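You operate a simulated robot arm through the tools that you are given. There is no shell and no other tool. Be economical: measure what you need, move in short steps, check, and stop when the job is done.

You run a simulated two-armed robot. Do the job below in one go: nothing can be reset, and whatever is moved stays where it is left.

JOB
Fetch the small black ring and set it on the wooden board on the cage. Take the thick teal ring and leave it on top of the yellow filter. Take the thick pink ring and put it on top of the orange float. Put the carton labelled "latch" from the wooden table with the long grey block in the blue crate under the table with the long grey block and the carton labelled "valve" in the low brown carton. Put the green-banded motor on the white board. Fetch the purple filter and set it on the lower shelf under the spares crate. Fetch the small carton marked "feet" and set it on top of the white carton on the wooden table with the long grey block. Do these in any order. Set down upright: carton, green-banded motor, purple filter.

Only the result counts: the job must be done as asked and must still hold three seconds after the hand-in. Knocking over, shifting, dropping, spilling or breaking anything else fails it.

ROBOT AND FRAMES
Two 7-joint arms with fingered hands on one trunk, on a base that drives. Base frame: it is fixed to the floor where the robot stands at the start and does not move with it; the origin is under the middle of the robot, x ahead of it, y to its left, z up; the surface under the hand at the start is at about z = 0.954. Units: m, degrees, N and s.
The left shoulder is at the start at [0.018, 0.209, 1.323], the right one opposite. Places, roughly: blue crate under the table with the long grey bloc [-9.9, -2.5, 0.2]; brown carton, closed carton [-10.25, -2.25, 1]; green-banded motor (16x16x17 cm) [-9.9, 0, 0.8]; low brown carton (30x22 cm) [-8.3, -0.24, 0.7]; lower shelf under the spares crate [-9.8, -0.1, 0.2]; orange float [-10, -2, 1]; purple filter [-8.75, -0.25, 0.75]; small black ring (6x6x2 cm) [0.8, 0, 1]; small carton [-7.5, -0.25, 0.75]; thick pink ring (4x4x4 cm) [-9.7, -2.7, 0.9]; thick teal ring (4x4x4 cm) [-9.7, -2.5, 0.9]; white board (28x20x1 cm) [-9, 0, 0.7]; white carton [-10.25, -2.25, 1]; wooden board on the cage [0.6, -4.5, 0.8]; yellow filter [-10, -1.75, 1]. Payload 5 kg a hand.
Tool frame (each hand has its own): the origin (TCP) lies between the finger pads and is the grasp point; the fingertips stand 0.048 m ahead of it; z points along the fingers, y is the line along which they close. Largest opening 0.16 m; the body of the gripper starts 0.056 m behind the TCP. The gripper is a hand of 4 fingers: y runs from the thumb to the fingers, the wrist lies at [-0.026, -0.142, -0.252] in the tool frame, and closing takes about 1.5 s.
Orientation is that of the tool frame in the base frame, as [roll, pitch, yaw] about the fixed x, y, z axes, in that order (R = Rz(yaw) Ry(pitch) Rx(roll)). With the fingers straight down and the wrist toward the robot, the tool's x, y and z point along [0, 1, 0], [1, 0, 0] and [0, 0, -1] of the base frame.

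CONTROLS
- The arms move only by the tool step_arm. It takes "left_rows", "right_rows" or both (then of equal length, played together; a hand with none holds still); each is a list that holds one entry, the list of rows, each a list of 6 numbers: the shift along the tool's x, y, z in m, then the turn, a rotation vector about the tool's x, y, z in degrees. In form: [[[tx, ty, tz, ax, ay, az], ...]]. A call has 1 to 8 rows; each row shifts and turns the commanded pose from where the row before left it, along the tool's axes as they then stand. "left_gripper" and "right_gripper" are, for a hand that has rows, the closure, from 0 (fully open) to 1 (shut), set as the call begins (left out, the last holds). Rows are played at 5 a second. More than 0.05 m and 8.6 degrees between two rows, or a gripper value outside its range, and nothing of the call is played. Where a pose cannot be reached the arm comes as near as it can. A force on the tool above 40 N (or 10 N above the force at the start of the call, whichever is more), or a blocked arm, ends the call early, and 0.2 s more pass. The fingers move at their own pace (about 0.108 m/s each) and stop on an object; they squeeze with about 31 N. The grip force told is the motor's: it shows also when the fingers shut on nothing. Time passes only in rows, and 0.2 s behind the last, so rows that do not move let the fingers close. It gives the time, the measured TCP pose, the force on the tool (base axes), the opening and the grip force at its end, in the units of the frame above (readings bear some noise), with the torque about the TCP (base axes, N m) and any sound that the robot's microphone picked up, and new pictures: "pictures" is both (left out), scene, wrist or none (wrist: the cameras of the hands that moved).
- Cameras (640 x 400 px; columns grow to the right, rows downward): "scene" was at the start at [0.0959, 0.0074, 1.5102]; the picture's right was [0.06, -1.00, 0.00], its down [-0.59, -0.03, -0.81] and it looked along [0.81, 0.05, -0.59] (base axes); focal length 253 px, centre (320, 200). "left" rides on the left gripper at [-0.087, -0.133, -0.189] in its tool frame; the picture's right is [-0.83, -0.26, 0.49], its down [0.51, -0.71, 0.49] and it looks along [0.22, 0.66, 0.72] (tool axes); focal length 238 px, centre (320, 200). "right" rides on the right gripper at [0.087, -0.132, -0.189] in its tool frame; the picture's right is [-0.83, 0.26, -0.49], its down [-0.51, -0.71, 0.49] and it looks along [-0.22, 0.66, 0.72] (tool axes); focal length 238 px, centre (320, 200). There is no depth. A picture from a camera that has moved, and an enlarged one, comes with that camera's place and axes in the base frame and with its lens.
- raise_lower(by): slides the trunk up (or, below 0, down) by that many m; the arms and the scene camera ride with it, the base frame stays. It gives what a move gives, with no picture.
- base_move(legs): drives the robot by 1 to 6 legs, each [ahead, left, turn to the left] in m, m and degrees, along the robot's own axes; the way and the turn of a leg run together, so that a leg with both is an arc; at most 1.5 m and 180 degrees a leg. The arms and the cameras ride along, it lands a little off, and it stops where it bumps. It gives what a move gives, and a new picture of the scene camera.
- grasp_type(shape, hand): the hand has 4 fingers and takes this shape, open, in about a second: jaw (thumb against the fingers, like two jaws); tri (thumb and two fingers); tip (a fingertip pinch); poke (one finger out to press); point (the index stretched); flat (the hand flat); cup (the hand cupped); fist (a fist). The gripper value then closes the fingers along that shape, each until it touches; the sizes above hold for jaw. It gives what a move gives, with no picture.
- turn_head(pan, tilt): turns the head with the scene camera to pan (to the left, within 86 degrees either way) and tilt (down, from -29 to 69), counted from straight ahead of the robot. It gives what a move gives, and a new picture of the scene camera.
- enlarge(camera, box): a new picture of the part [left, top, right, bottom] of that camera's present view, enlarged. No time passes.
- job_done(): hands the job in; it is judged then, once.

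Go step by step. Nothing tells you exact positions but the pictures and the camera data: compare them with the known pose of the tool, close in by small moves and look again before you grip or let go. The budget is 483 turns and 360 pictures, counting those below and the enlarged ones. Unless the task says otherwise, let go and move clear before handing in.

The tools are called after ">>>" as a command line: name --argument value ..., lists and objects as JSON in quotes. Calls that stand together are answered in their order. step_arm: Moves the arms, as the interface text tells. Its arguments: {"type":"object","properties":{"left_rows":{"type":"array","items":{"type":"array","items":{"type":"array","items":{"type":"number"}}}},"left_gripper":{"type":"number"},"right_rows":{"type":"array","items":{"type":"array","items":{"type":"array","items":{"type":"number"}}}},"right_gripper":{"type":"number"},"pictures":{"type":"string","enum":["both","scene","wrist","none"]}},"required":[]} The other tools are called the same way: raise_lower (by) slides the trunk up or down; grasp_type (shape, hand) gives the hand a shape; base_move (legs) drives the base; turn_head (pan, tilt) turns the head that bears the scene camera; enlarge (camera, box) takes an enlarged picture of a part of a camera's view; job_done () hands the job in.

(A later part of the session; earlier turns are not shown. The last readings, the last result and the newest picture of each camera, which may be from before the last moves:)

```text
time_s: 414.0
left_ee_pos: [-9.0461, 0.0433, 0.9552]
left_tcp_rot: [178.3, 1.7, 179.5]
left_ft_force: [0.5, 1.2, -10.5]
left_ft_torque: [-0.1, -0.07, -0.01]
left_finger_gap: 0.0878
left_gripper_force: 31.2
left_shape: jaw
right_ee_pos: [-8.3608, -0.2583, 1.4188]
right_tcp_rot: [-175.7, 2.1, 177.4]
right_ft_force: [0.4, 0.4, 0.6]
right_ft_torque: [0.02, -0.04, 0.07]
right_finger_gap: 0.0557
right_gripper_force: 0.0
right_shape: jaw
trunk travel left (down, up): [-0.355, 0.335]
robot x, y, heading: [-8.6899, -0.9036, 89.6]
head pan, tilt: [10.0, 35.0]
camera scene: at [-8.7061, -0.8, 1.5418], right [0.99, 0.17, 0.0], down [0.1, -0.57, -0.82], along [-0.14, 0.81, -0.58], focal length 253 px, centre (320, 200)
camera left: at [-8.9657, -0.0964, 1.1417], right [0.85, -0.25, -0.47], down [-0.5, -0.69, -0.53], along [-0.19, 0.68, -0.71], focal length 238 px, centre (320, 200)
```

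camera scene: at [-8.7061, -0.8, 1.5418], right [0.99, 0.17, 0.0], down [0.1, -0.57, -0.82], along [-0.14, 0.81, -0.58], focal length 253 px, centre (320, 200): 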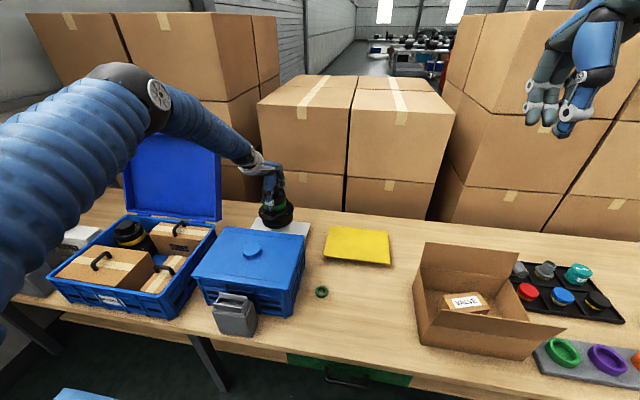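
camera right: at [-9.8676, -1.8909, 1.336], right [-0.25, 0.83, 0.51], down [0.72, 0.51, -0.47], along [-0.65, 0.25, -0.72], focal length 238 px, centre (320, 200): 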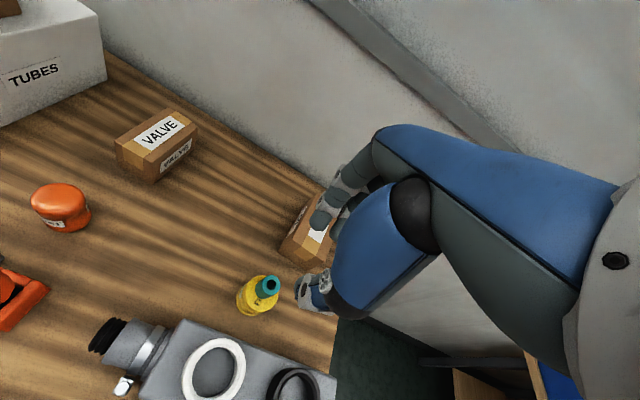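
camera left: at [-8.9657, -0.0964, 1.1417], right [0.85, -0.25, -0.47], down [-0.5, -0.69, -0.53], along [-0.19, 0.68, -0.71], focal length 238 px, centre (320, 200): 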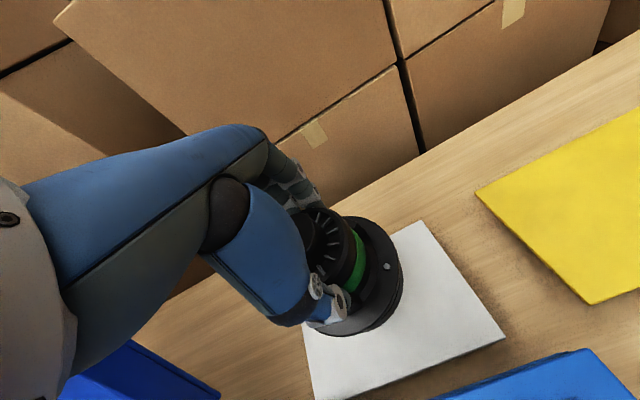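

Well centred. Continue down.

>>> step_arm --left_rows '[[[0.003, -0.004, 0.03, 0, 0, 0], [0.003, 0, 0.03, 0, 0, 0], [0, 0, 0.012, 0, 0, 0], [0, 0, 0, 0, 0, 0]]]' --pictures "wrist"

>>> step_arm --left_rows '[[[0, 0, 0.004, 0, 0, 0], [0, 0, 0.004, 0, 0, 0], [0, 0, 0.004, 0, 0, 0], [0, 0, 0, 0, 0, 0]]]' --pictures "none"

```text
time_s: 415.0
left_ee_pos: [-9.0486, 0.0423, 0.8919]
left_tcp_rot: [177.6, 1.6, 179.6]
left_ft_force: [0.1, -1.4, 29.2]
left_ft_torque: [-0.64, 0.18, 0.18]
left_finger_gap: 0.0893
left_gripper_force: 30.7
left_shape: jaw
right_ee_pos: [-8.3593, -0.2629, 1.4214]
right_tcp_rot: [-175.9, 2.0, 177.3]
right_ft_force: [-0.5, 0.0, 0.6]
right_ft_torque: [0.03, 0.03, -0.04]
right_finger_gap: 0.0557
right_gripper_force: 0.1
right_shape: jaw
trunk travel left (down, up): [-0.355, 0.335]
robot x, y, heading: [-8.692, -0.9024, 89.7]
head pan, tilt: [10.0, 35.0]
camera left: at [-8.968, -0.101, 1.0765], right [0.85, -0.24, -0.47], down [-0.5, -0.68, -0.53], along [-0.19, 0.69, -0.7], focal length 238 px, centre (320, 200)
```

left: 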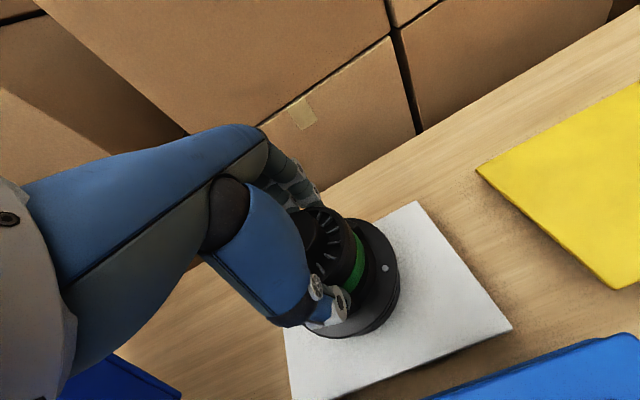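

```text
time_s: 415.4
left_ee_pos: [-9.0487, 0.0436, 0.891]
left_tcp_rot: [177.4, 1.7, 179.7]
left_ft_force: [2.3, -8.4, 21.7]
left_ft_torque: [-1.08, 0.01, 0.11]
left_finger_gap: 0.0885
left_gripper_force: 31.0
left_shape: jaw
right_ee_pos: [-8.3597, -0.2607, 1.4203]
right_tcp_rot: [-175.7, 2.0, 177.3]
right_ft_force: [0.0, 0.5, -0.1]
right_ft_torque: [-0.09, -0.1, 0.03]
right_finger_gap: 0.0562
right_gripper_force: 0.3
right_shape: jaw
trunk travel left (down, up): [-0.355, 0.335]
robot x, y, heading: [-8.694, -0.8999, 89.7]
head pan, tilt: [10.0, 35.0]
stopped in row 1 (left hand): the force on the tool passed its limit at 42 N (the readings are from after the stop); the commanded pose is now the measured one
```

Contact came 3 cm early: the board is raised (top ≈0.74), which puts its centre at y≈0.025. I lift 1 cm, shift 1.5 cm toward me and lower again.

>>> step_arm --left_rows '[[[0, 0, -0.006, 0, 0, 0], [0, 0, -0.008, 0, 0, 0], [0, -0.008, 0, 0, 0, 0], [0.002, -0.008, 0, 0, 0, 0], [0, 0, 0, 0, 0, 0]]]' --pictures "both"

>>> enlarge --camera "scene" --box '[220, 170, 400, 280]'

```text
time_s: 416.6
left_ee_pos: [-9.0514, 0.0273, 0.8982]
left_tcp_rot: [177.9, 1.7, 179.7]
left_ft_force: [0.3, 0.1, -10.6]
left_ft_torque: [-0.08, -0.08, 0.0]
left_finger_gap: 0.0879
left_gripper_force: 31.5
left_shape: jaw
right_ee_pos: [-8.36, -0.2589, 1.4209]
right_tcp_rot: [-175.8, 2.0, 177.2]
right_ft_force: [0.5, -0.3, 0.4]
right_ft_torque: [0.0, 0.02, -0.03]
right_finger_gap: 0.056
right_gripper_force: 0.1
right_shape: jaw
trunk travel left (down, up): [-0.355, 0.335]
robot x, y, heading: [-8.6917, -0.9012, 90.0]
head pan, tilt: [10.0, 35.0]
camera scene: at [-8.7055, -0.8006, 1.5419], right [0.99, 0.17, 0.0], down [0.1, -0.57, -0.82], along [-0.14, 0.81, -0.57], focal length 253 px, centre (320, 200)
camera left: at [-8.9708, -0.1137, 1.0833], right [0.85, -0.25, -0.47], down [-0.5, -0.69, -0.53], along [-0.19, 0.68, -0.7], focal length 238 px, centre (320, 200)
```

scene: 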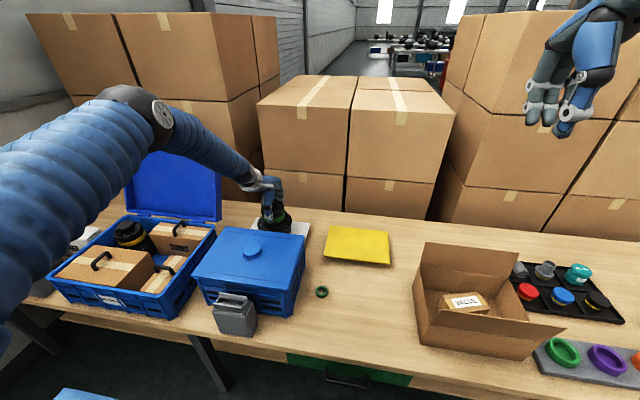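
left: 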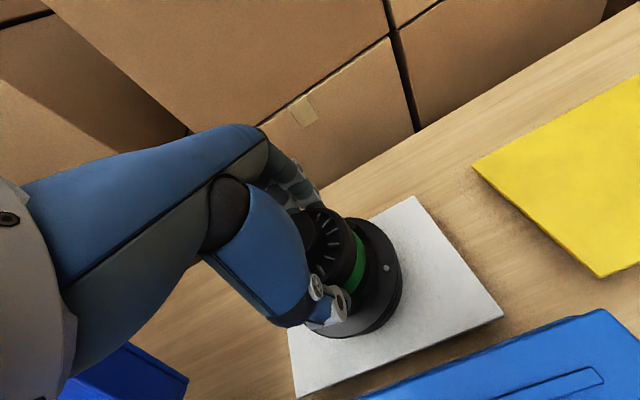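

```text
3.56 times, centred on (310, 225) of scene
camera zoom: at [-8.7055, -0.8006, 1.5419], right [0.99, 0.17, 0.0], down [0.1, -0.57, -0.82], along [-0.14, 0.81, -0.57], focal length 899 px, centre (356, 111)
```

zoom: 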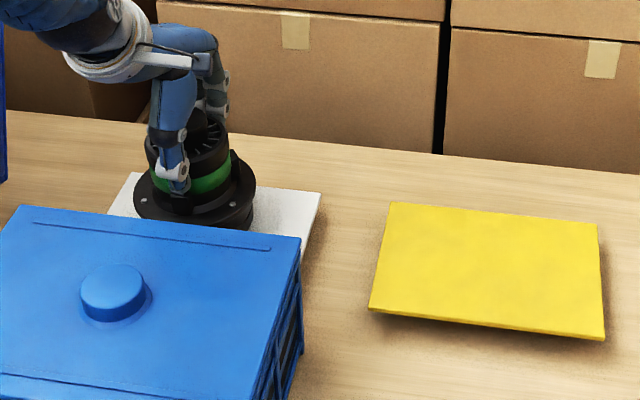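

>>> step_arm --left_rows '[[[0, -0.002, 0.003, 0.8, 0, 0], [0, 0, 0.003, 0, 0, 0], [0, 0, 0.002, 0, 0, 0], [0, 0, 0, 0, 0, 0]]]' --pictures "none"

```text
time_s: 417.6
left_ee_pos: [-9.0506, 0.0253, 0.8937]
left_tcp_rot: [178.4, 1.7, 179.7]
left_ft_force: [2.5, -1.0, -2.4]
left_ft_torque: [0.31, -0.03, -0.07]
left_finger_gap: 0.0881
left_gripper_force: 31.1
left_shape: jaw
right_ee_pos: [-8.359, -0.2597, 1.4208]
right_tcp_rot: [-175.8, 2.0, 177.2]
right_ft_force: [0.4, -0.3, 0.1]
right_ft_torque: [0.04, 0.01, 0.03]
right_finger_gap: 0.0557
right_gripper_force: 0.0
right_shape: jaw
trunk travel left (down, up): [-0.355, 0.335]
robot x, y, heading: [-8.6915, -0.9011, 89.6]
head pan, tilt: [10.0, 35.0]
```

>>> step_arm --left_rows '[[[0, 0, 0.0015, 0, 0, 0], [0, 0, 0.0015, 0, 0, 0], [0, 0, 0, 0, 0, 0]]]' --pictures "none"

>>> step_arm --left_rows '[[[0, 0, 0, 0, 0, 0], [0, 0, 0, 0, 0, 0], [0, 0, 0, 0, 0, 0], [0, 0, 0, 0, 0, 0]]]' --left_gripper 0.2 --pictures "wrist"

>>> enlarge --camera "scene" --box '[220, 170, 400, 280]'

```text
time_s: 418.4
left_ee_pos: [-9.0507, 0.0272, 0.8913]
left_tcp_rot: [178.3, 1.5, 179.7]
left_ft_force: [4.1, -2.7, 13.1]
left_ft_torque: [0.3, -0.07, -0.08]
left_finger_gap: 0.0879
left_gripper_force: 31.3
left_shape: jaw
right_ee_pos: [-8.3601, -0.2618, 1.4205]
right_tcp_rot: [-175.8, 2.0, 177.2]
right_ft_force: [-0.4, -0.4, -0.5]
right_ft_torque: [0.01, -0.02, 0.01]
right_finger_gap: 0.056
right_gripper_force: 0.0
right_shape: jaw
trunk travel left (down, up): [-0.355, 0.335]
robot x, y, heading: [-8.6912, -0.9016, 89.6]
head pan, tilt: [10.0, 35.0]
```

```text
time_s: 419.4
left_ee_pos: [-9.0515, 0.0267, 0.8882]
left_tcp_rot: [178.4, 1.7, 179.6]
left_ft_force: [0.2, 0.9, -0.8]
left_ft_torque: [0.0, -0.01, -0.05]
left_finger_gap: 0.1275
left_gripper_force: 0.1
left_shape: jaw
right_ee_pos: [-8.3604, -0.2597, 1.4207]
right_tcp_rot: [-175.9, 2.0, 177.2]
right_ft_force: [-0.5, 1.0, -0.5]
right_ft_torque: [-0.03, -0.02, 0.0]
right_finger_gap: 0.056
right_gripper_force: 0.0
right_shape: jaw
trunk travel left (down, up): [-0.355, 0.335]
robot x, y, heading: [-8.6922, -0.8987, 89.7]
head pan, tilt: [10.0, 35.0]
camera left: at [-8.9718, -0.1129, 1.0755], right [0.85, -0.25, -0.47], down [-0.5, -0.69, -0.52], along [-0.19, 0.68, -0.71], focal length 238 px, centre (320, 200)
```

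left: 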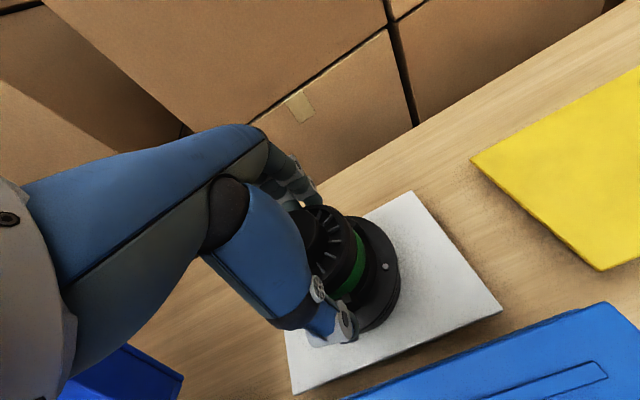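

```text
3.56 times, centred on (310, 225) of scene
camera zoom: at [-8.7054, -0.8014, 1.542], right [0.99, 0.17, 0.0], down [0.1, -0.57, -0.82], along [-0.14, 0.81, -0.57], focal length 899 px, centre (356, 111)
```

zoom: 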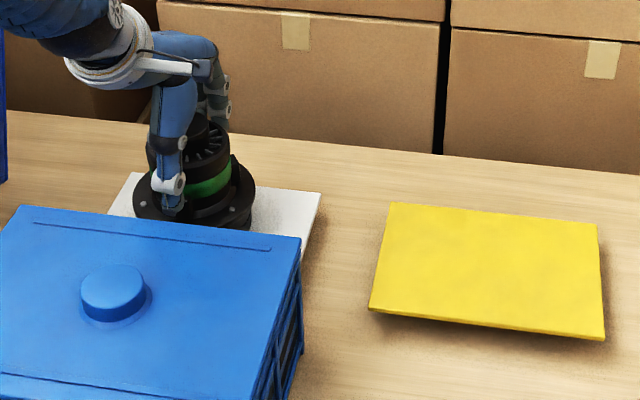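

Motor sits on the white board. I lift straight up and back off.

>>> step_arm --left_rows '[[[0, 0, -0.015, 0, 0, 0], [0, 0, -0.03, 0, 0, 0], [0, 0, -0.04, 0, 0, 0], [0, 0, -0.045, 0, 0, 0], [0, 0, -0.045, 0, 0, 0], [0, 0, -0.045, 0, 0, 0], [0, 0, -0.03, 0, 0, 0]]]' --pictures "wrist"

>>> base_move --legs '[[-0.45, 0, 0]]'

>>> enlarge --camera "scene" --box '[40, 120, 400, 345]'

```text
time_s: 421.0
left_ee_pos: [-9.059, 0.0168, 1.1401]
left_tcp_rot: [178.5, 1.7, 179.7]
left_ft_force: [0.2, -0.4, -1.4]
left_ft_torque: [0.11, 0.01, -0.01]
left_finger_gap: 0.1276
left_gripper_force: 0.1
left_shape: jaw
right_ee_pos: [-8.3592, -0.2613, 1.4209]
right_tcp_rot: [-175.9, 2.0, 177.2]
right_ft_force: [-0.4, -1.0, 0.5]
right_ft_torque: [0.06, 0.04, 0.01]
right_finger_gap: 0.0557
right_gripper_force: 0.1
right_shape: jaw
trunk travel left (down, up): [-0.355, 0.335]
robot x, y, heading: [-8.6925, -0.8976, 89.9]
head pan, tilt: [10.0, 35.0]
camera left: at [-8.9779, -0.1213, 1.3273], right [0.85, -0.25, -0.47], down [-0.5, -0.69, -0.52], along [-0.19, 0.68, -0.71], focal length 238 px, centre (320, 200)
```

left: 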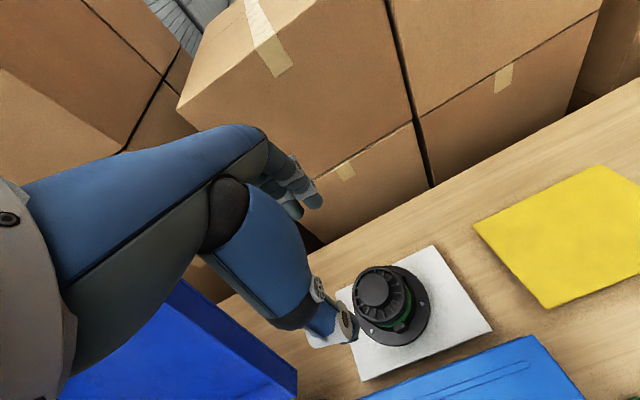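

```text
time_s: 423.6
left_ee_pos: [-9.056, -0.4205, 1.1408]
left_tcp_rot: [178.5, 1.7, 179.3]
left_ft_force: [0.2, -0.7, -1.3]
left_ft_torque: [0.0, 0.01, 0.0]
left_finger_gap: 0.1275
left_gripper_force: 0.0
left_shape: jaw
right_ee_pos: [-8.3587, -0.7027, 1.4208]
right_tcp_rot: [-175.8, 2.0, 176.8]
right_ft_force: [-0.1, -1.2, 0.5]
right_ft_torque: [0.03, -0.01, -0.01]
right_finger_gap: 0.056
right_gripper_force: 0.1
right_shape: jaw
trunk travel left (down, up): [-0.355, 0.335]
robot x, y, heading: [-8.695, -1.3388, 89.3]
head pan, tilt: [10.0, 35.0]
camera scene: at [-8.7081, -1.2424, 1.542], right [0.99, 0.16, 0.0], down [0.09, -0.57, -0.82], along [-0.13, 0.81, -0.57], focal length 253 px, centre (320, 200)
```

scene: 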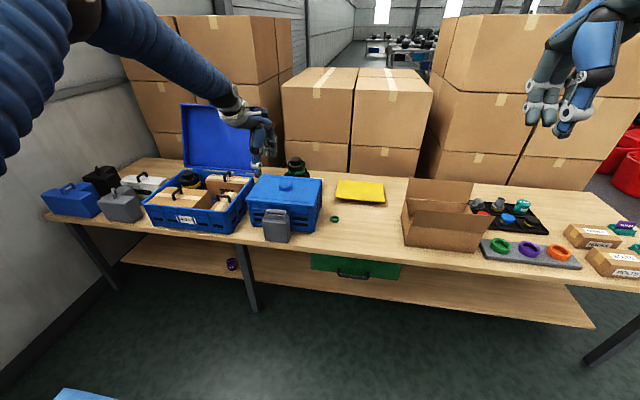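

```text
1.78 times, centred on (220, 232) of scene
camera zoom: at [-8.7081, -1.2424, 1.542], right [0.99, 0.16, 0.0], down [0.09, -0.57, -0.82], along [-0.13, 0.81, -0.57], focal length 449 px, centre (498, 142)
```

zoom: 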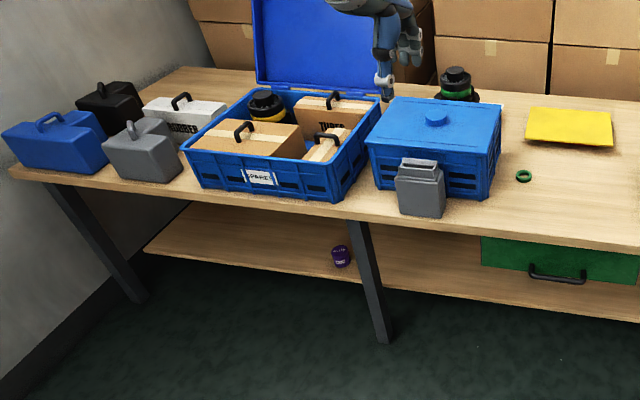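

Motor is well placed. Now to table A for LATCH: turn left and shift.

>>> base_move --legs '[[-0.1, -0.1, 45], [0, 0, 45.5], [0, 1.0, 0]]'

>>> turn_head --pan 0 --tilt 35

```text
time_s: 433.0
left_ee_pos: [-9.4874, -2.76, 1.1395]
left_tcp_rot: [178.6, 1.7, -90.3]
left_ft_force: [-0.2, 0.8, 0.2]
left_ft_torque: [0.0, 0.01, 0.03]
left_finger_gap: 0.1279
left_gripper_force: 0.0
left_shape: jaw
right_ee_pos: [-9.2103, -2.0619, 1.4206]
right_tcp_rot: [-175.9, 2.0, -92.8]
right_ft_force: [0.8, -0.8, 0.4]
right_ft_torque: [0.0, -0.02, -0.01]
right_finger_gap: 0.0563
right_gripper_force: 0.0
right_shape: jaw
trunk travel left (down, up): [-0.355, 0.335]
robot x, y, heading: [-8.568, -2.3958, 179.7]
head pan, tilt: [10.0, 35.0]
camera scene: at [-8.6652, -2.407, 1.542], right [-0.17, 0.99, 0.0], down [0.57, 0.1, -0.82], along [-0.81, -0.14, -0.57], focal length 253 px, centre (320, 200)
```

scene: 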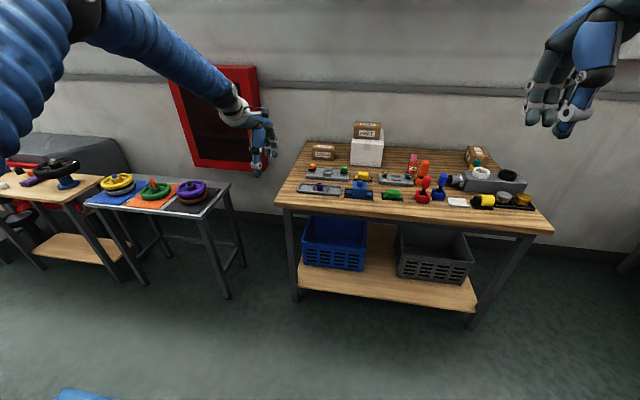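

```text
time_s: 433.7
left_ee_pos: [-9.4866, -2.7594, 1.1391]
left_tcp_rot: [178.5, 1.7, -90.3]
left_ft_force: [0.2, 0.3, -0.5]
left_ft_torque: [-0.02, -0.04, 0.01]
left_finger_gap: 0.1279
left_gripper_force: 0.0
left_shape: jaw
right_ee_pos: [-9.2079, -2.0618, 1.4214]
right_tcp_rot: [-175.7, 2.0, -92.7]
right_ft_force: [-0.2, -0.8, 0.5]
right_ft_torque: [0.05, -0.02, -0.05]
right_finger_gap: 0.0558
right_gripper_force: 0.1
right_shape: jaw
trunk travel left (down, up): [-0.355, 0.335]
robot x, y, heading: [-8.5671, -2.3863, 179.9]
head pan, tilt: [0.0, 35.0]
camera scene: at [-8.6665, -2.3915, 1.542], right [0.0, 1.0, 0.0], down [0.57, 0.0, -0.82], along [-0.82, 0.0, -0.57], focal length 253 px, centre (320, 200)
```

scene: 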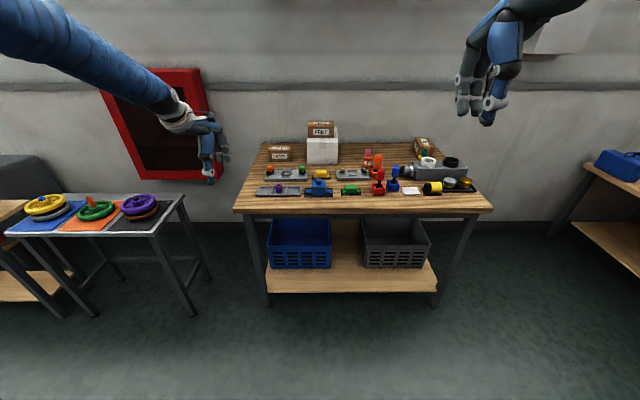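

>>> enlarge --camera "scene" --box '[225, 110, 485, 310]'

>>> enlarge --camera "scene" --box '[340, 130, 460, 200]'

```text
2.00 times, centred on (355, 210) of scene
camera zoom: at [-8.6665, -2.3915, 1.542], right [0.0, 1.0, 0.0], down [0.57, 0.0, -0.82], along [-0.82, 0.0, -0.57], focal length 506 px, centre (250, 180)
```

zoom: 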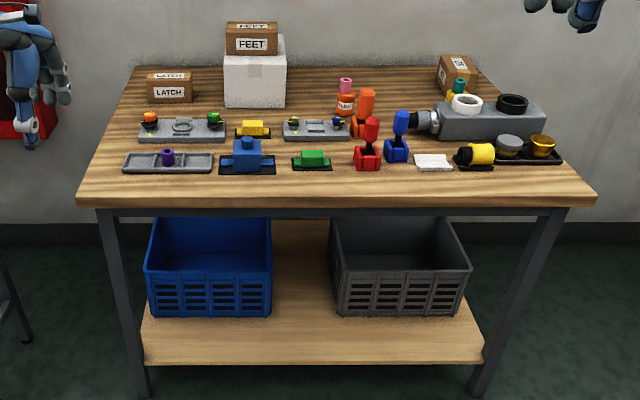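

```text
5.33 times, centred on (400, 165) of scene
camera zoom: at [-8.6665, -2.3915, 1.542], right [0.0, 1.0, 0.0], down [0.57, 0.0, -0.82], along [-0.82, 0.0, -0.57], focal length 1348 px, centre (-107, 387)
```

zoom: 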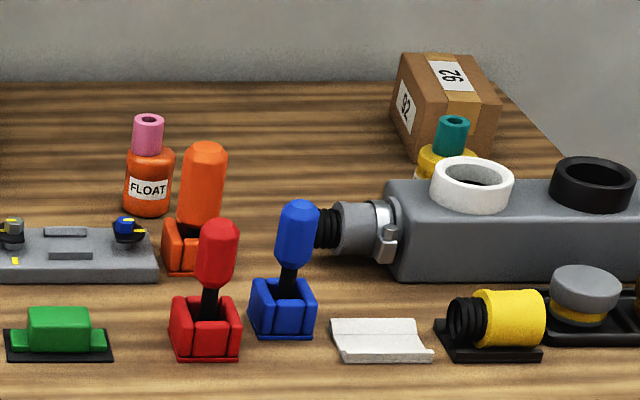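

Rings and floats are still fine. LATCH goes into the blue crate (front x≈−9.80, rim z≈0.42) under the table, which needs a sideways, forward-pitched grip. I set that hand pose first (34° from vertical, then roll).

>>> step_arm --left_rows '[[[0, 0, 0, -8.5, 0, 0], [0, 0, 0, -8.5, 0, 0], [0, 0, 0, -8.5, 0, 0], [0, 0, 0, -8.5, 0, 0], [0, 0, 0, 0, 0, 8], [0, 0, 0, 0, 0, 8], [0, 0, 0, 0, 0, 8], [0, 0, 0, 0, 0, 8]]]' --left_gripper 0.0 --pictures "none"

>>> step_arm --left_rows '[[[0, 0, 0, 0, 0, 8], [0, 0, 0, 0, 0, 8], [0, 0, 0, 0, 0, 8], [0, 0, 0, 0, 0, 8], [0, 0, 0, 0, 0, 8], [0, 0, 0, 0, 0, 8], [0, 0, 0, 0, 0, 8]]]' --pictures "scene"

```text
time_s: 435.5
left_ee_pos: [-9.4866, -2.7591, 1.1382]
left_tcp_rot: [148.0, -16.4, -117.2]
left_ft_force: [0.3, 0.1, 0.1]
left_ft_torque: [0.02, 0.01, -0.02]
left_finger_gap: 0.1598
left_gripper_force: 0.0
left_shape: jaw
right_ee_pos: [-9.209, -2.0635, 1.4203]
right_tcp_rot: [-175.8, 2.0, -92.8]
right_ft_force: [-0.4, 0.2, 0.3]
right_ft_torque: [0.05, 0.02, -0.03]
right_finger_gap: 0.0561
right_gripper_force: 0.0
right_shape: jaw
trunk travel left (down, up): [-0.355, 0.335]
robot x, y, heading: [-8.5697, -2.3891, 179.4]
head pan, tilt: [0.0, 35.0]
```

```text
time_s: 437.1
left_ee_pos: [-9.4883, -2.7589, 1.138]
left_tcp_rot: [176.7, -35.4, -177.0]
left_ft_force: [0.6, -0.6, -0.2]
left_ft_torque: [0.0, -0.04, -0.01]
left_finger_gap: 0.1599
left_gripper_force: 0.1
left_shape: jaw
right_ee_pos: [-9.2088, -2.06, 1.4212]
right_tcp_rot: [-175.8, 2.0, -92.7]
right_ft_force: [-0.6, 1.0, -1.0]
right_ft_torque: [-0.04, -0.03, 0.04]
right_finger_gap: 0.056
right_gripper_force: 0.0
right_shape: jaw
trunk travel left (down, up): [-0.355, 0.335]
robot x, y, heading: [-8.5684, -2.3932, 179.5]
head pan, tilt: [0.0, 35.0]
camera scene: at [-8.667, -2.3909, 1.542], right [0.0, 1.0, 0.0], down [0.57, 0.0, -0.82], along [-0.82, 0.0, -0.57], focal length 253 px, centre (320, 200)
```

scene: 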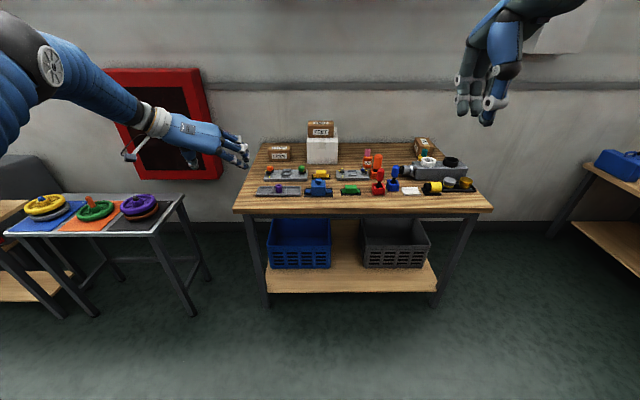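

>>> base_move --legs '[[0.6, 0.05, 0.5]]'

>>> step_arm --left_rows '[[[0, 0.036, 0, 1.1, 0, 0.8], [0, 0.036, 0, 1.1, 0, 0.8], [0, 0.036, 0, 0, 0, 0], [0, 0.036, 0, 0, 0, 0], [0, 0.036, 0, 0, 0, 0]]]' --pictures "both"

```text
time_s: 440.5
left_ee_pos: [-10.0734, -2.814, 1.1397]
left_tcp_rot: [176.5, -35.4, -176.3]
left_ft_force: [-0.2, -0.1, 0.1]
left_ft_torque: [0.04, 0.0, 0.02]
left_finger_gap: 0.1596
left_gripper_force: 0.0
left_shape: jaw
right_ee_pos: [-9.7991, -2.1156, 1.4201]
right_tcp_rot: [-175.8, 1.9, -92.4]
right_ft_force: [0.4, -0.7, -0.4]
right_ft_torque: [0.01, -0.04, 0.0]
right_finger_gap: 0.0558
right_gripper_force: 0.1
right_shape: jaw
trunk travel left (down, up): [-0.355, 0.335]
robot x, y, heading: [-9.1569, -2.4414, -179.5]
head pan, tilt: [0.0, 35.0]
camera scene: at [-9.2553, -2.4415, 1.542], right [0.0, 1.0, 0.0], down [0.57, 0.0, -0.82], along [-0.82, 0.0, -0.57], focal length 253 px, centre (320, 200)
```

scene: 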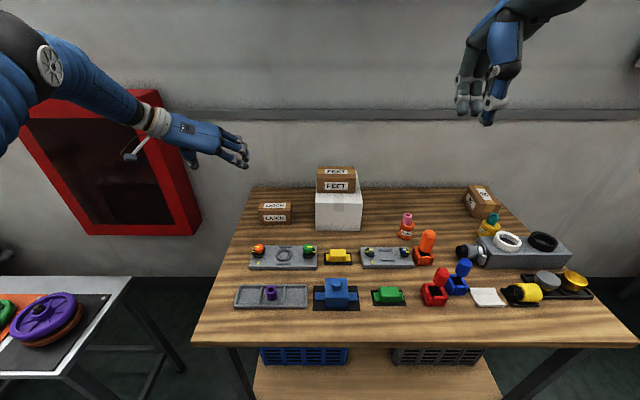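

```text
time_s: 441.7
left_ee_pos: [-10.0788, -2.6351, 1.1433]
left_tcp_rot: [-179.9, -35.5, -178.4]
left_ft_force: [-0.5, -0.2, 0.1]
left_ft_torque: [0.07, 0.0, -0.02]
left_finger_gap: 0.1599
left_gripper_force: 0.0
left_shape: jaw
right_ee_pos: [-9.799, -2.1136, 1.421]
right_tcp_rot: [-175.8, 1.8, -92.3]
right_ft_force: [0.4, 1.6, -0.3]
right_ft_torque: [-0.13, -0.02, 0.06]
right_finger_gap: 0.056
right_gripper_force: 0.1
right_shape: jaw
trunk travel left (down, up): [-0.355, 0.335]
robot x, y, heading: [-9.1531, -2.4398, -179.7]
head pan, tilt: [0.0, 35.0]
camera scene: at [-9.2549, -2.4398, 1.542], right [0.0, 1.0, 0.0], down [0.57, 0.0, -0.82], along [-0.82, 0.0, -0.57], focal length 253 px, centre (320, 200)
camera left: at [-9.8956, -2.7622, 1.2466], right [0.4, -0.25, -0.88], down [-0.68, -0.73, -0.11], along [-0.62, 0.64, -0.46], focal length 238 px, centre (320, 200)
```

scene: 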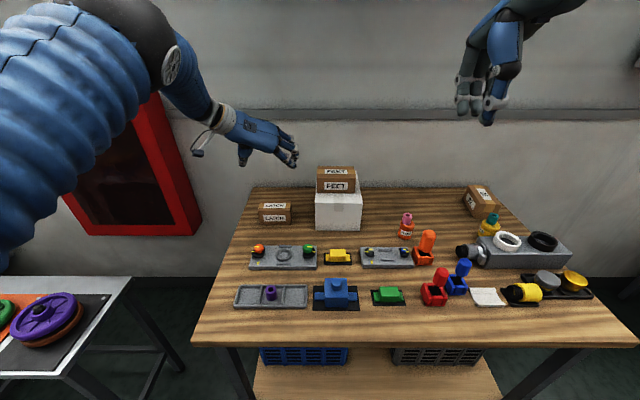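
left: 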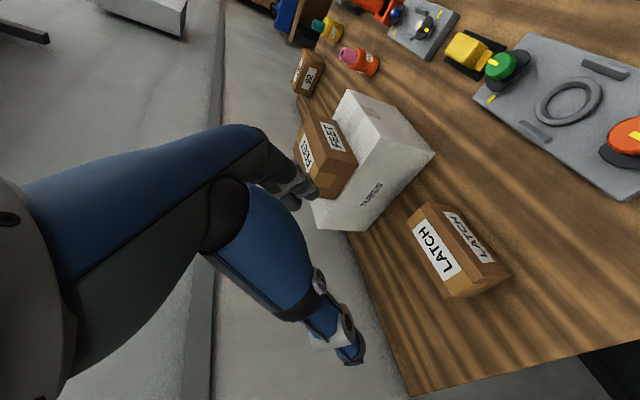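

>>> step_arm --left_rows '[[[-0.02, 0, 0.032, 0, 0, 0], [-0.02, 0, 0.032, 0, 0, 0], [-0.02, 0, 0.032, 0, 0, 0], [-0.02, 0, 0.032, 0, 0, 0]]]' --pictures "wrist"

>>> enlarge --camera "scene" --box '[200, 130, 360, 250]'

```text
time_s: 442.7
left_ee_pos: [-10.0904, -2.6347, 0.991]
left_tcp_rot: [179.9, -35.5, -178.3]
left_ft_force: [-0.4, 0.1, 1.2]
left_ft_torque: [0.0, -0.21, 0.0]
left_finger_gap: 0.1597
left_gripper_force: 0.1
left_shape: jaw
right_ee_pos: [-9.8007, -2.1158, 1.4198]
right_tcp_rot: [-175.8, 2.0, -92.4]
right_ft_force: [-0.2, -0.1, -0.9]
right_ft_torque: [0.04, -0.1, -0.01]
right_finger_gap: 0.0559
right_gripper_force: 0.0
right_shape: jaw
trunk travel left (down, up): [-0.355, 0.335]
robot x, y, heading: [-9.1584, -2.4387, -179.8]
head pan, tilt: [0.0, 35.0]
camera left: at [-9.9057, -2.7627, 1.0933], right [0.4, -0.25, -0.88], down [-0.68, -0.73, -0.11], along [-0.62, 0.64, -0.46], focal length 238 px, centre (320, 200)
```

left: 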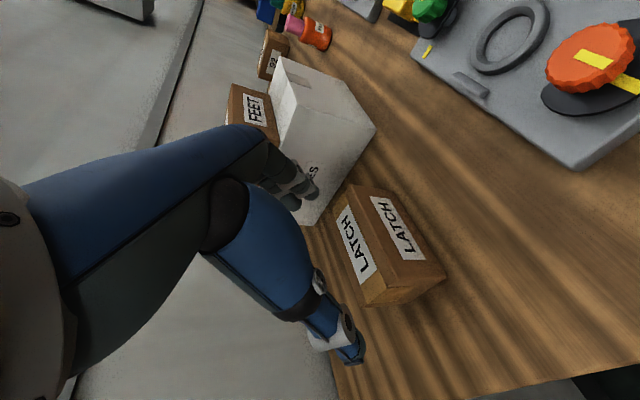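

```text
3.33 times, centred on (280, 190) of scene
camera zoom: at [-9.2563, -2.4416, 1.5419], right [0.0, 1.0, 0.0], down [0.57, 0.0, -0.82], along [-0.82, 0.0, -0.57], focal length 843 px, centre (453, 233)
```

zoom: 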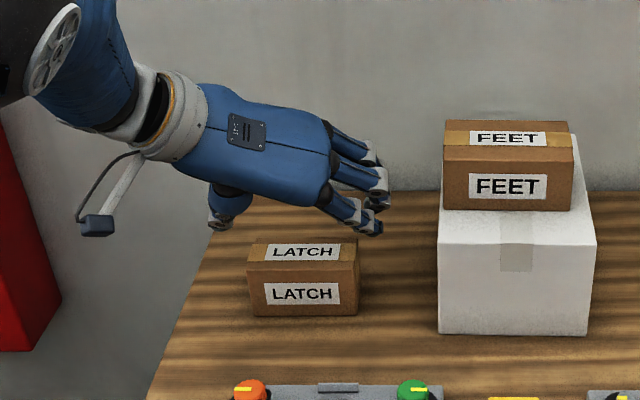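

>>> step_arm --left_rows '[[[-0.0137, 0.002, 0.021, 0, 0, 0], [-0.0137, 0.002, 0.021, 0, 0, 0], [-0.0125, 0.001, 0.019, 0, 0, 0], [0, 0, 0, 0, 0, 0]]]' --pictures "wrist"

>>> enlarge --camera "scene" --box '[200, 130, 360, 250]'

```text
time_s: 443.7
left_ee_pos: [-10.0888, -2.6291, 0.9217]
left_tcp_rot: [179.8, -35.6, -178.4]
left_ft_force: [0.7, 2.4, 6.8]
left_ft_torque: [0.1, -0.13, 0.04]
left_finger_gap: 0.16
left_gripper_force: 0.1
left_shape: jaw
right_ee_pos: [-9.7978, -2.1147, 1.4214]
right_tcp_rot: [-175.9, 2.0, -92.4]
right_ft_force: [0.2, 0.4, 0.3]
right_ft_torque: [0.02, 0.03, -0.02]
right_finger_gap: 0.0557
right_gripper_force: 0.1
right_shape: jaw
trunk travel left (down, up): [-0.355, 0.335]
robot x, y, heading: [-9.1581, -2.4435, -179.9]
head pan, tilt: [0.0, 35.0]
camera left: at [-9.9056, -2.7568, 1.0247], right [0.4, -0.25, -0.88], down [-0.68, -0.73, -0.11], along [-0.62, 0.64, -0.46], focal length 238 px, centre (320, 200)
```

left: 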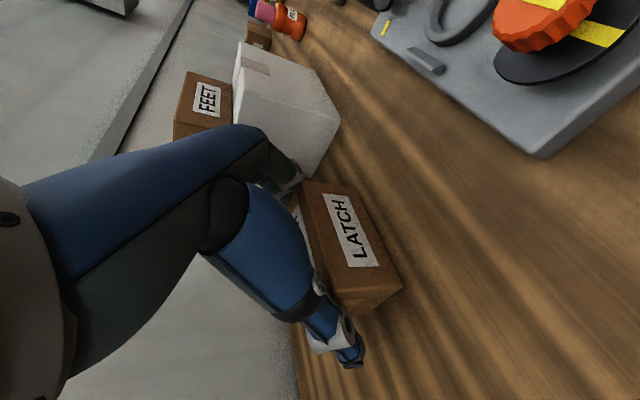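

```text
3.33 times, centred on (280, 190) of scene
camera zoom: at [-9.254, -2.441, 1.5422], right [0.0, 1.0, 0.0], down [0.57, 0.0, -0.82], along [-0.82, 0.0, -0.57], focal length 843 px, centre (453, 233)
```

zoom: 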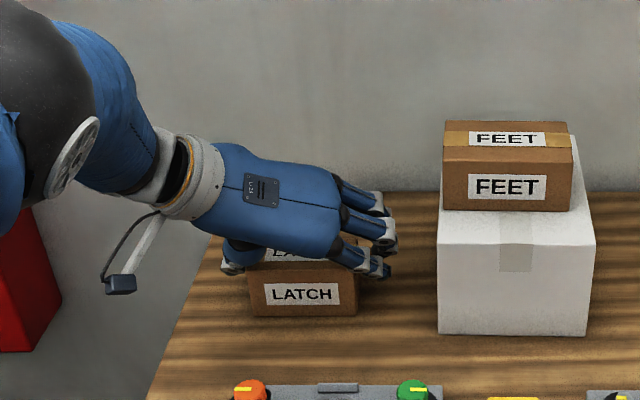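

>>> step_arm --left_rows '[[[0.001, 0, -0.001, 0, 0, 0], [0, 0, 0, 0, 0, 0], [0, 0, 0, 0, 0, 0], [0, 0, 0, 0, 0, 0], [0, 0, 0, 0, 0, 0]]]' --left_gripper 0.6 --pictures "none"

>>> enlarge --camera "scene" --box '[200, 130, 360, 250]'

```text
time_s: 444.9
left_ee_pos: [-10.0894, -2.6289, 0.9211]
left_tcp_rot: [179.9, -35.5, -178.3]
left_ft_force: [1.8, 0.2, 6.2]
left_ft_torque: [-0.34, -0.08, 0.24]
left_finger_gap: 0.1411
left_gripper_force: 31.0
left_shape: jaw
right_ee_pos: [-9.7974, -2.1138, 1.4215]
right_tcp_rot: [-175.9, 2.1, -92.3]
right_ft_force: [-0.6, 0.5, -0.4]
right_ft_torque: [0.01, -0.01, -0.03]
right_finger_gap: 0.0562
right_gripper_force: 0.0
right_shape: jaw
trunk travel left (down, up): [-0.355, 0.335]
robot x, y, heading: [-9.1527, -2.4413, -179.8]
head pan, tilt: [0.0, 35.0]
```

```text
3.33 times, centred on (280, 190) of scene
camera zoom: at [-9.2541, -2.4411, 1.5421], right [0.0, 1.0, 0.0], down [0.57, 0.0, -0.82], along [-0.82, 0.0, -0.57], focal length 843 px, centre (453, 233)
```

zoom: 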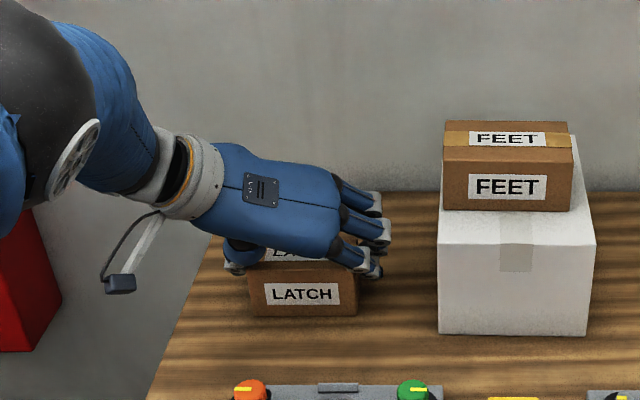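

Gripped lengthwise. Lift straight up.

>>> step_arm --left_rows '[[[0.0115, 0, -0.0165, 0, 0, 0], [0.0218, 0, -0.0305, 0, 0, 0], [0.0218, 0, -0.0305, 0, 0, 0], [0.0218, 0, -0.0305, 0, 0, 0], [0.0218, 0, -0.0305, 0, 0, 0]]]' --pictures "none"

>>> enlarge --camera "scene" --box '[200, 110, 360, 230]'

```text
time_s: 446.1
left_ee_pos: [-10.0921, -2.6305, 1.0889]
left_tcp_rot: [179.9, -35.5, -178.4]
left_ft_force: [1.3, 0.2, -4.1]
left_ft_torque: [0.03, 0.18, 0.03]
left_finger_gap: 0.1408
left_gripper_force: 30.4
left_shape: jaw
right_ee_pos: [-9.7978, -2.1147, 1.4215]
right_tcp_rot: [-175.9, 2.0, -92.4]
right_ft_force: [1.2, 0.2, 0.0]
right_ft_torque: [-0.05, 0.11, -0.02]
right_finger_gap: 0.056
right_gripper_force: 0.1
right_shape: jaw
trunk travel left (down, up): [-0.355, 0.335]
robot x, y, heading: [-9.1576, -2.4414, -180.0]
head pan, tilt: [0.0, 35.0]
```

```text
3.33 times, centred on (280, 170) of scene
camera zoom: at [-9.2541, -2.4411, 1.5421], right [0.0, 1.0, 0.0], down [0.57, 0.0, -0.82], along [-0.82, 0.0, -0.57], focal length 843 px, centre (453, 300)
```

zoom: 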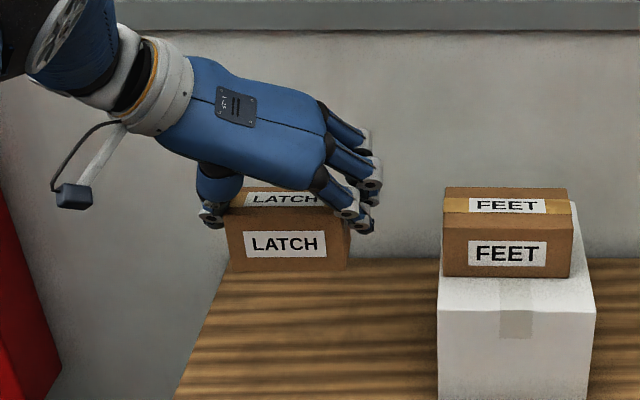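

LATCH is held. I back out of the table, lower the trunk fully, and level the hand for entry under the table.

>>> base_move --legs '[[-0.75, 0, 0]]'

>>> raise_lower --by -0.355

>>> step_arm --left_rows '[[[0, 0, 0, 0, 8.4, 0], [0, 0, 0, 0, 8.4, 0], [0, 0, 0, 0, 8.4, 0], [0, 0, 0, 0, 8.4, 0], [0, 0, 0, 0, 8.4, 0]]]' --pictures "none"

```text
time_s: 450.1
left_ee_pos: [-9.3475, -2.6113, 1.0893]
left_tcp_rot: [179.9, -35.6, 179.9]
left_ft_force: [0.4, -0.4, -2.8]
left_ft_torque: [-0.02, 0.0, -0.02]
left_finger_gap: 0.1408
left_gripper_force: 31.0
left_shape: jaw
right_ee_pos: [-9.0384, -2.1045, 1.4198]
right_tcp_rot: [-175.9, 2.0, -94.1]
right_ft_force: [0.0, -0.3, -0.4]
right_ft_torque: [-0.01, 0.05, -0.02]
right_finger_gap: 0.0561
right_gripper_force: 0.0
right_shape: jaw
trunk travel left (down, up): [-0.355, 0.335]
robot x, y, heading: [-8.4088, -2.4534, 178.2]
head pan, tilt: [0.0, 35.0]
camera scene: at [-8.5045, -2.4485, 1.542], right [0.03, 1.0, 0.0], down [0.57, -0.02, -0.82], along [-0.82, 0.02, -0.57], focal length 253 px, centre (320, 200)
```

scene: 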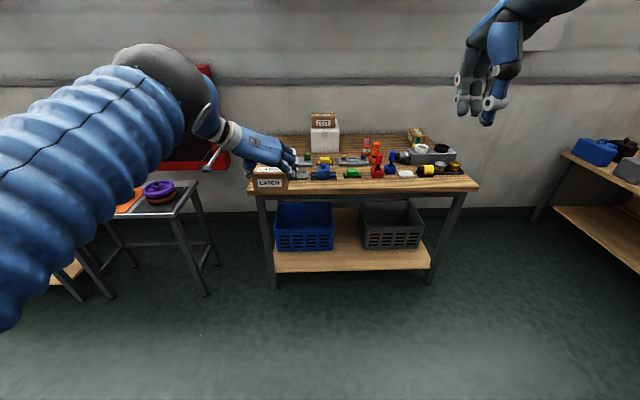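

```text
time_s: 453.6
left_ee_pos: [-9.3472, -2.6119, 0.7346]
left_tcp_rot: [179.8, -35.4, 179.9]
left_ft_force: [-0.1, 0.1, -2.8]
left_ft_torque: [0.01, -0.01, -0.01]
left_finger_gap: 0.141
left_gripper_force: 31.1
left_shape: jaw
right_ee_pos: [-9.0376, -2.1059, 1.0651]
right_tcp_rot: [-175.8, 2.0, -94.2]
right_ft_force: [0.1, 0.0, 0.2]
right_ft_torque: [0.03, 0.02, -0.02]
right_finger_gap: 0.0557
right_gripper_force: 0.1
right_shape: jaw
trunk travel left (down, up): [0.0, 0.69]
robot x, y, heading: [-8.4048, -2.4519, 178.2]
head pan, tilt: [0.0, 35.0]
```

```text
time_s: 454.8
left_ee_pos: [-9.3488, -2.6129, 0.7353]
left_tcp_rot: [179.3, -77.6, -179.4]
left_ft_force: [-0.6, 0.0, -2.2]
left_ft_torque: [-0.03, -0.17, -0.06]
left_finger_gap: 0.141
left_gripper_force: 31.0
left_shape: jaw
right_ee_pos: [-9.0393, -2.1052, 1.064]
right_tcp_rot: [-175.8, 2.0, -94.2]
right_ft_force: [0.0, -0.3, -0.7]
right_ft_torque: [0.02, -0.01, 0.02]
right_finger_gap: 0.0558
right_gripper_force: 0.1
right_shape: jaw
trunk travel left (down, up): [0.0, 0.69]
robot x, y, heading: [-8.4054, -2.4554, 178.1]
head pan, tilt: [0.0, 35.0]
```

>>> step_arm --left_rows '[[[-0.031, 0, 0.027, 0, 0, 0], [-0.031, 0, 0.027, 0, 0, 0], [-0.031, 0, 0.027, 0, 0, 0], [-0.031, 0, 0.027, 0, 0, 0], [-0.031, 0, 0.027, 0, 0, 0], [-0.029, 0, 0.027, 0, 0, 0]]]' --pictures "scene"

```text
time_s: 456.2
left_ee_pos: [-9.449, -2.6047, 0.5387]
left_tcp_rot: [179.4, -77.8, -179.5]
left_ft_force: [-1.5, -0.6, 2.7]
left_ft_torque: [-0.06, -0.6, -0.07]
left_finger_gap: 0.1406
left_gripper_force: 31.4
left_shape: jaw
left hand out of reach, approached as far as the arm can: row 6
right_ee_pos: [-9.0361, -2.1002, 1.0659]
right_tcp_rot: [-175.9, 1.8, -94.3]
right_ft_force: [2.8, 5.6, 1.4]
right_ft_torque: [-0.51, 0.29, 0.03]
right_finger_gap: 0.056
right_gripper_force: 0.1
right_shape: jaw
trunk travel left (down, up): [0.0, 0.69]
robot x, y, heading: [-8.4057, -2.4539, 178.7]
head pan, tilt: [0.0, 35.0]
camera scene: at [-8.5024, -2.4458, 1.1877], right [0.03, 1.0, 0.0], down [0.57, -0.02, -0.82], along [-0.82, 0.02, -0.57], focal length 253 px, centre (320, 200)
```

scene: 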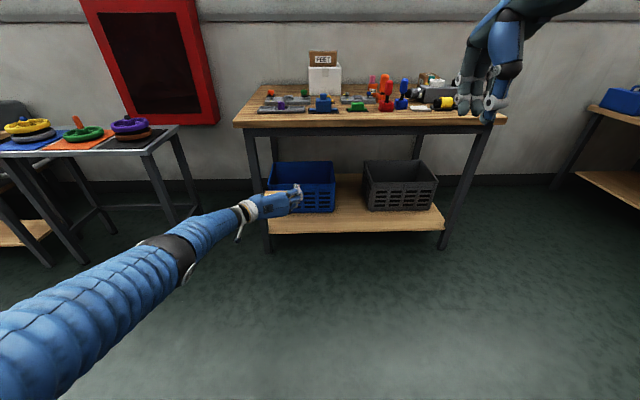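

>>> enlarge --camera "scene" --box '[230, 95, 450, 245]'

```text
2.67 times, centred on (340, 170) of scene
camera zoom: at [-8.5024, -2.4458, 1.1877], right [0.03, 1.0, 0.0], down [0.57, -0.02, -0.82], along [-0.82, 0.02, -0.57], focal length 674 px, centre (267, 280)
```

zoom: 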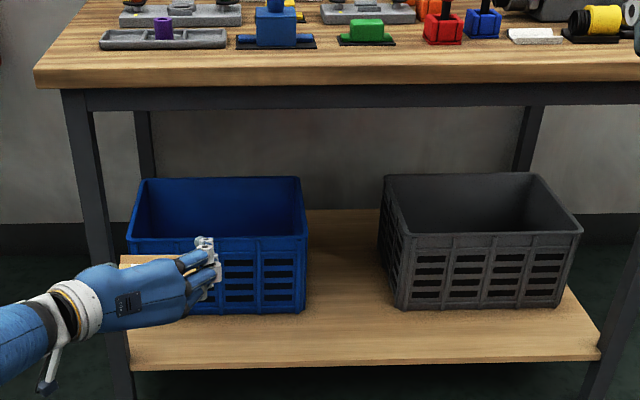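

Crate: rim z≈0.40, x −9.80…−10.10, y −2.73…−2.32; table apron underside 0.774. I align laterally and drive in under the table with LATCH above the rim.

>>> base_move --legs '[[0, -0.155, 1.2], [0.3, 0, 0]]'

```text
time_s: 459.2
left_ee_pos: [-9.7458, -2.4697, 0.5315]
left_tcp_rot: [179.4, -77.3, -178.6]
left_ft_force: [0.4, 0.1, -3.7]
left_ft_torque: [0.01, 0.01, -0.06]
left_finger_gap: 0.1407
left_gripper_force: 31.5
left_shape: jaw
right_ee_pos: [-9.3459, -1.9612, 1.0633]
right_tcp_rot: [-175.8, 2.0, -93.2]
right_ft_force: [0.0, -0.8, -0.2]
right_ft_torque: [-0.03, -0.05, 0.05]
right_finger_gap: 0.0561
right_gripper_force: 0.1
right_shape: jaw
trunk travel left (down, up): [0.0, 0.69]
robot x, y, heading: [-8.705, -2.2971, 179.1]
head pan, tilt: [0.0, 35.0]
camera scene: at [-8.8065, -2.2942, 1.1869], right [0.01, 1.0, 0.0], down [0.57, -0.01, -0.82], along [-0.82, 0.01, -0.57], focal length 253 px, centre (320, 200)
```

scene: 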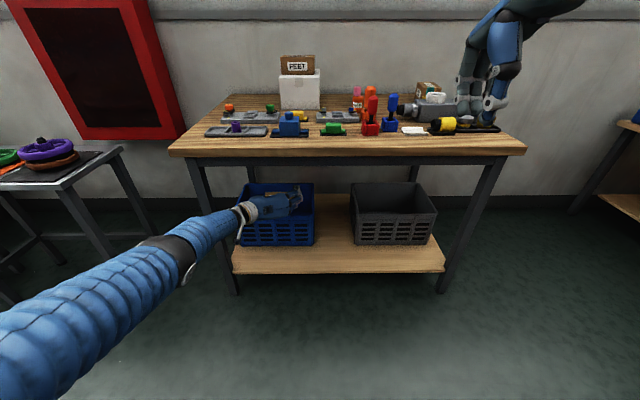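

I raise the right hand for clearance over the table, then continue in.

>>> step_arm --right_rows '[[[0, -0.02, -0.045, 0, 0, 0], [0, -0.02, -0.045, 0, 0, 0], [0, -0.02, -0.045, 0, 0, 0]]]' --pictures "none"

>>> base_move --legs '[[0.265, 0, 0]]'

>>> turn_head --pan 10 --tilt 50

```text
time_s: 460.0
left_ee_pos: [-9.7454, -2.4684, 0.5326]
left_tcp_rot: [-179.9, -77.5, -179.3]
left_ft_force: [-0.2, -0.4, -3.1]
left_ft_torque: [0.02, -0.07, -0.03]
left_finger_gap: 0.1409
left_gripper_force: 31.3
left_shape: jaw
right_ee_pos: [-9.3051, -1.9679, 1.2068]
right_tcp_rot: [-175.6, 2.0, -93.2]
right_ft_force: [0.3, 0.2, -0.3]
right_ft_torque: [0.0, 0.08, 0.02]
right_finger_gap: 0.0557
right_gripper_force: 0.1
right_shape: jaw
right hand out of reach, approached as far as the arm can: row 3
trunk travel left (down, up): [0.0, 0.69]
robot x, y, heading: [-8.7041, -2.3009, 179.2]
head pan, tilt: [0.0, 35.0]
```

```text
time_s: 461.9
left_ee_pos: [-10.0145, -2.4661, 0.5308]
left_tcp_rot: [179.6, -77.3, -178.6]
left_ft_force: [-0.3, 0.4, -5.0]
left_ft_torque: [-0.01, 0.0, 0.0]
left_finger_gap: 0.1409
left_gripper_force: 31.2
left_shape: jaw
right_ee_pos: [-9.5746, -1.962, 1.2042]
right_tcp_rot: [-175.4, 1.9, -93.2]
right_ft_force: [-1.5, 0.4, -0.9]
right_ft_torque: [-0.04, -0.06, 0.03]
right_finger_gap: 0.0562
right_gripper_force: 0.0
right_shape: jaw
trunk travel left (down, up): [0.0, 0.69]
robot x, y, heading: [-8.9792, -2.2942, 179.3]
head pan, tilt: [0.0, 35.0]
camera scene: at [-9.0748, -2.2908, 1.1869], right [0.01, 1.0, 0.0], down [0.57, -0.01, -0.82], along [-0.82, 0.01, -0.57], focal length 253 px, centre (320, 200)
```

scene: 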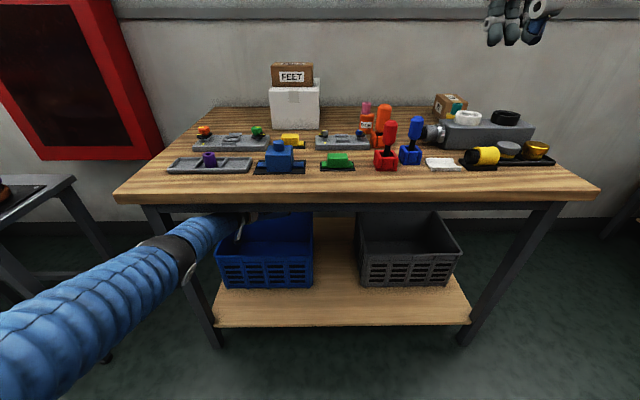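

```text
time_s: 462.7
left_ee_pos: [-10.013, -2.4653, 0.5302]
left_tcp_rot: [179.5, -77.4, -178.7]
left_ft_force: [-0.4, -0.4, -2.9]
left_ft_torque: [0.01, -0.07, -0.01]
left_finger_gap: 0.1406
left_gripper_force: 31.1
left_shape: jaw
right_ee_pos: [-9.5725, -1.9631, 1.205]
right_tcp_rot: [-175.5, 2.0, -93.2]
right_ft_force: [0.9, 0.3, 0.1]
right_ft_torque: [-0.01, 0.0, 0.0]
right_finger_gap: 0.056
right_gripper_force: 0.0
right_shape: jaw
trunk travel left (down, up): [0.0, 0.69]
robot x, y, heading: [-8.9768, -2.2952, 179.6]
head pan, tilt: [10.0, 50.0]
camera scene: at [-9.062, -2.3044, 1.1653], right [-0.16, 0.99, 0.0], down [0.76, 0.12, -0.64], along [-0.63, -0.1, -0.77], focal length 253 px, centre (320, 200)
```

scene: 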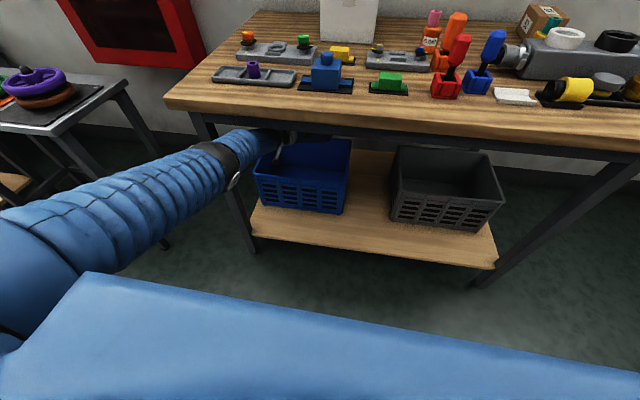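

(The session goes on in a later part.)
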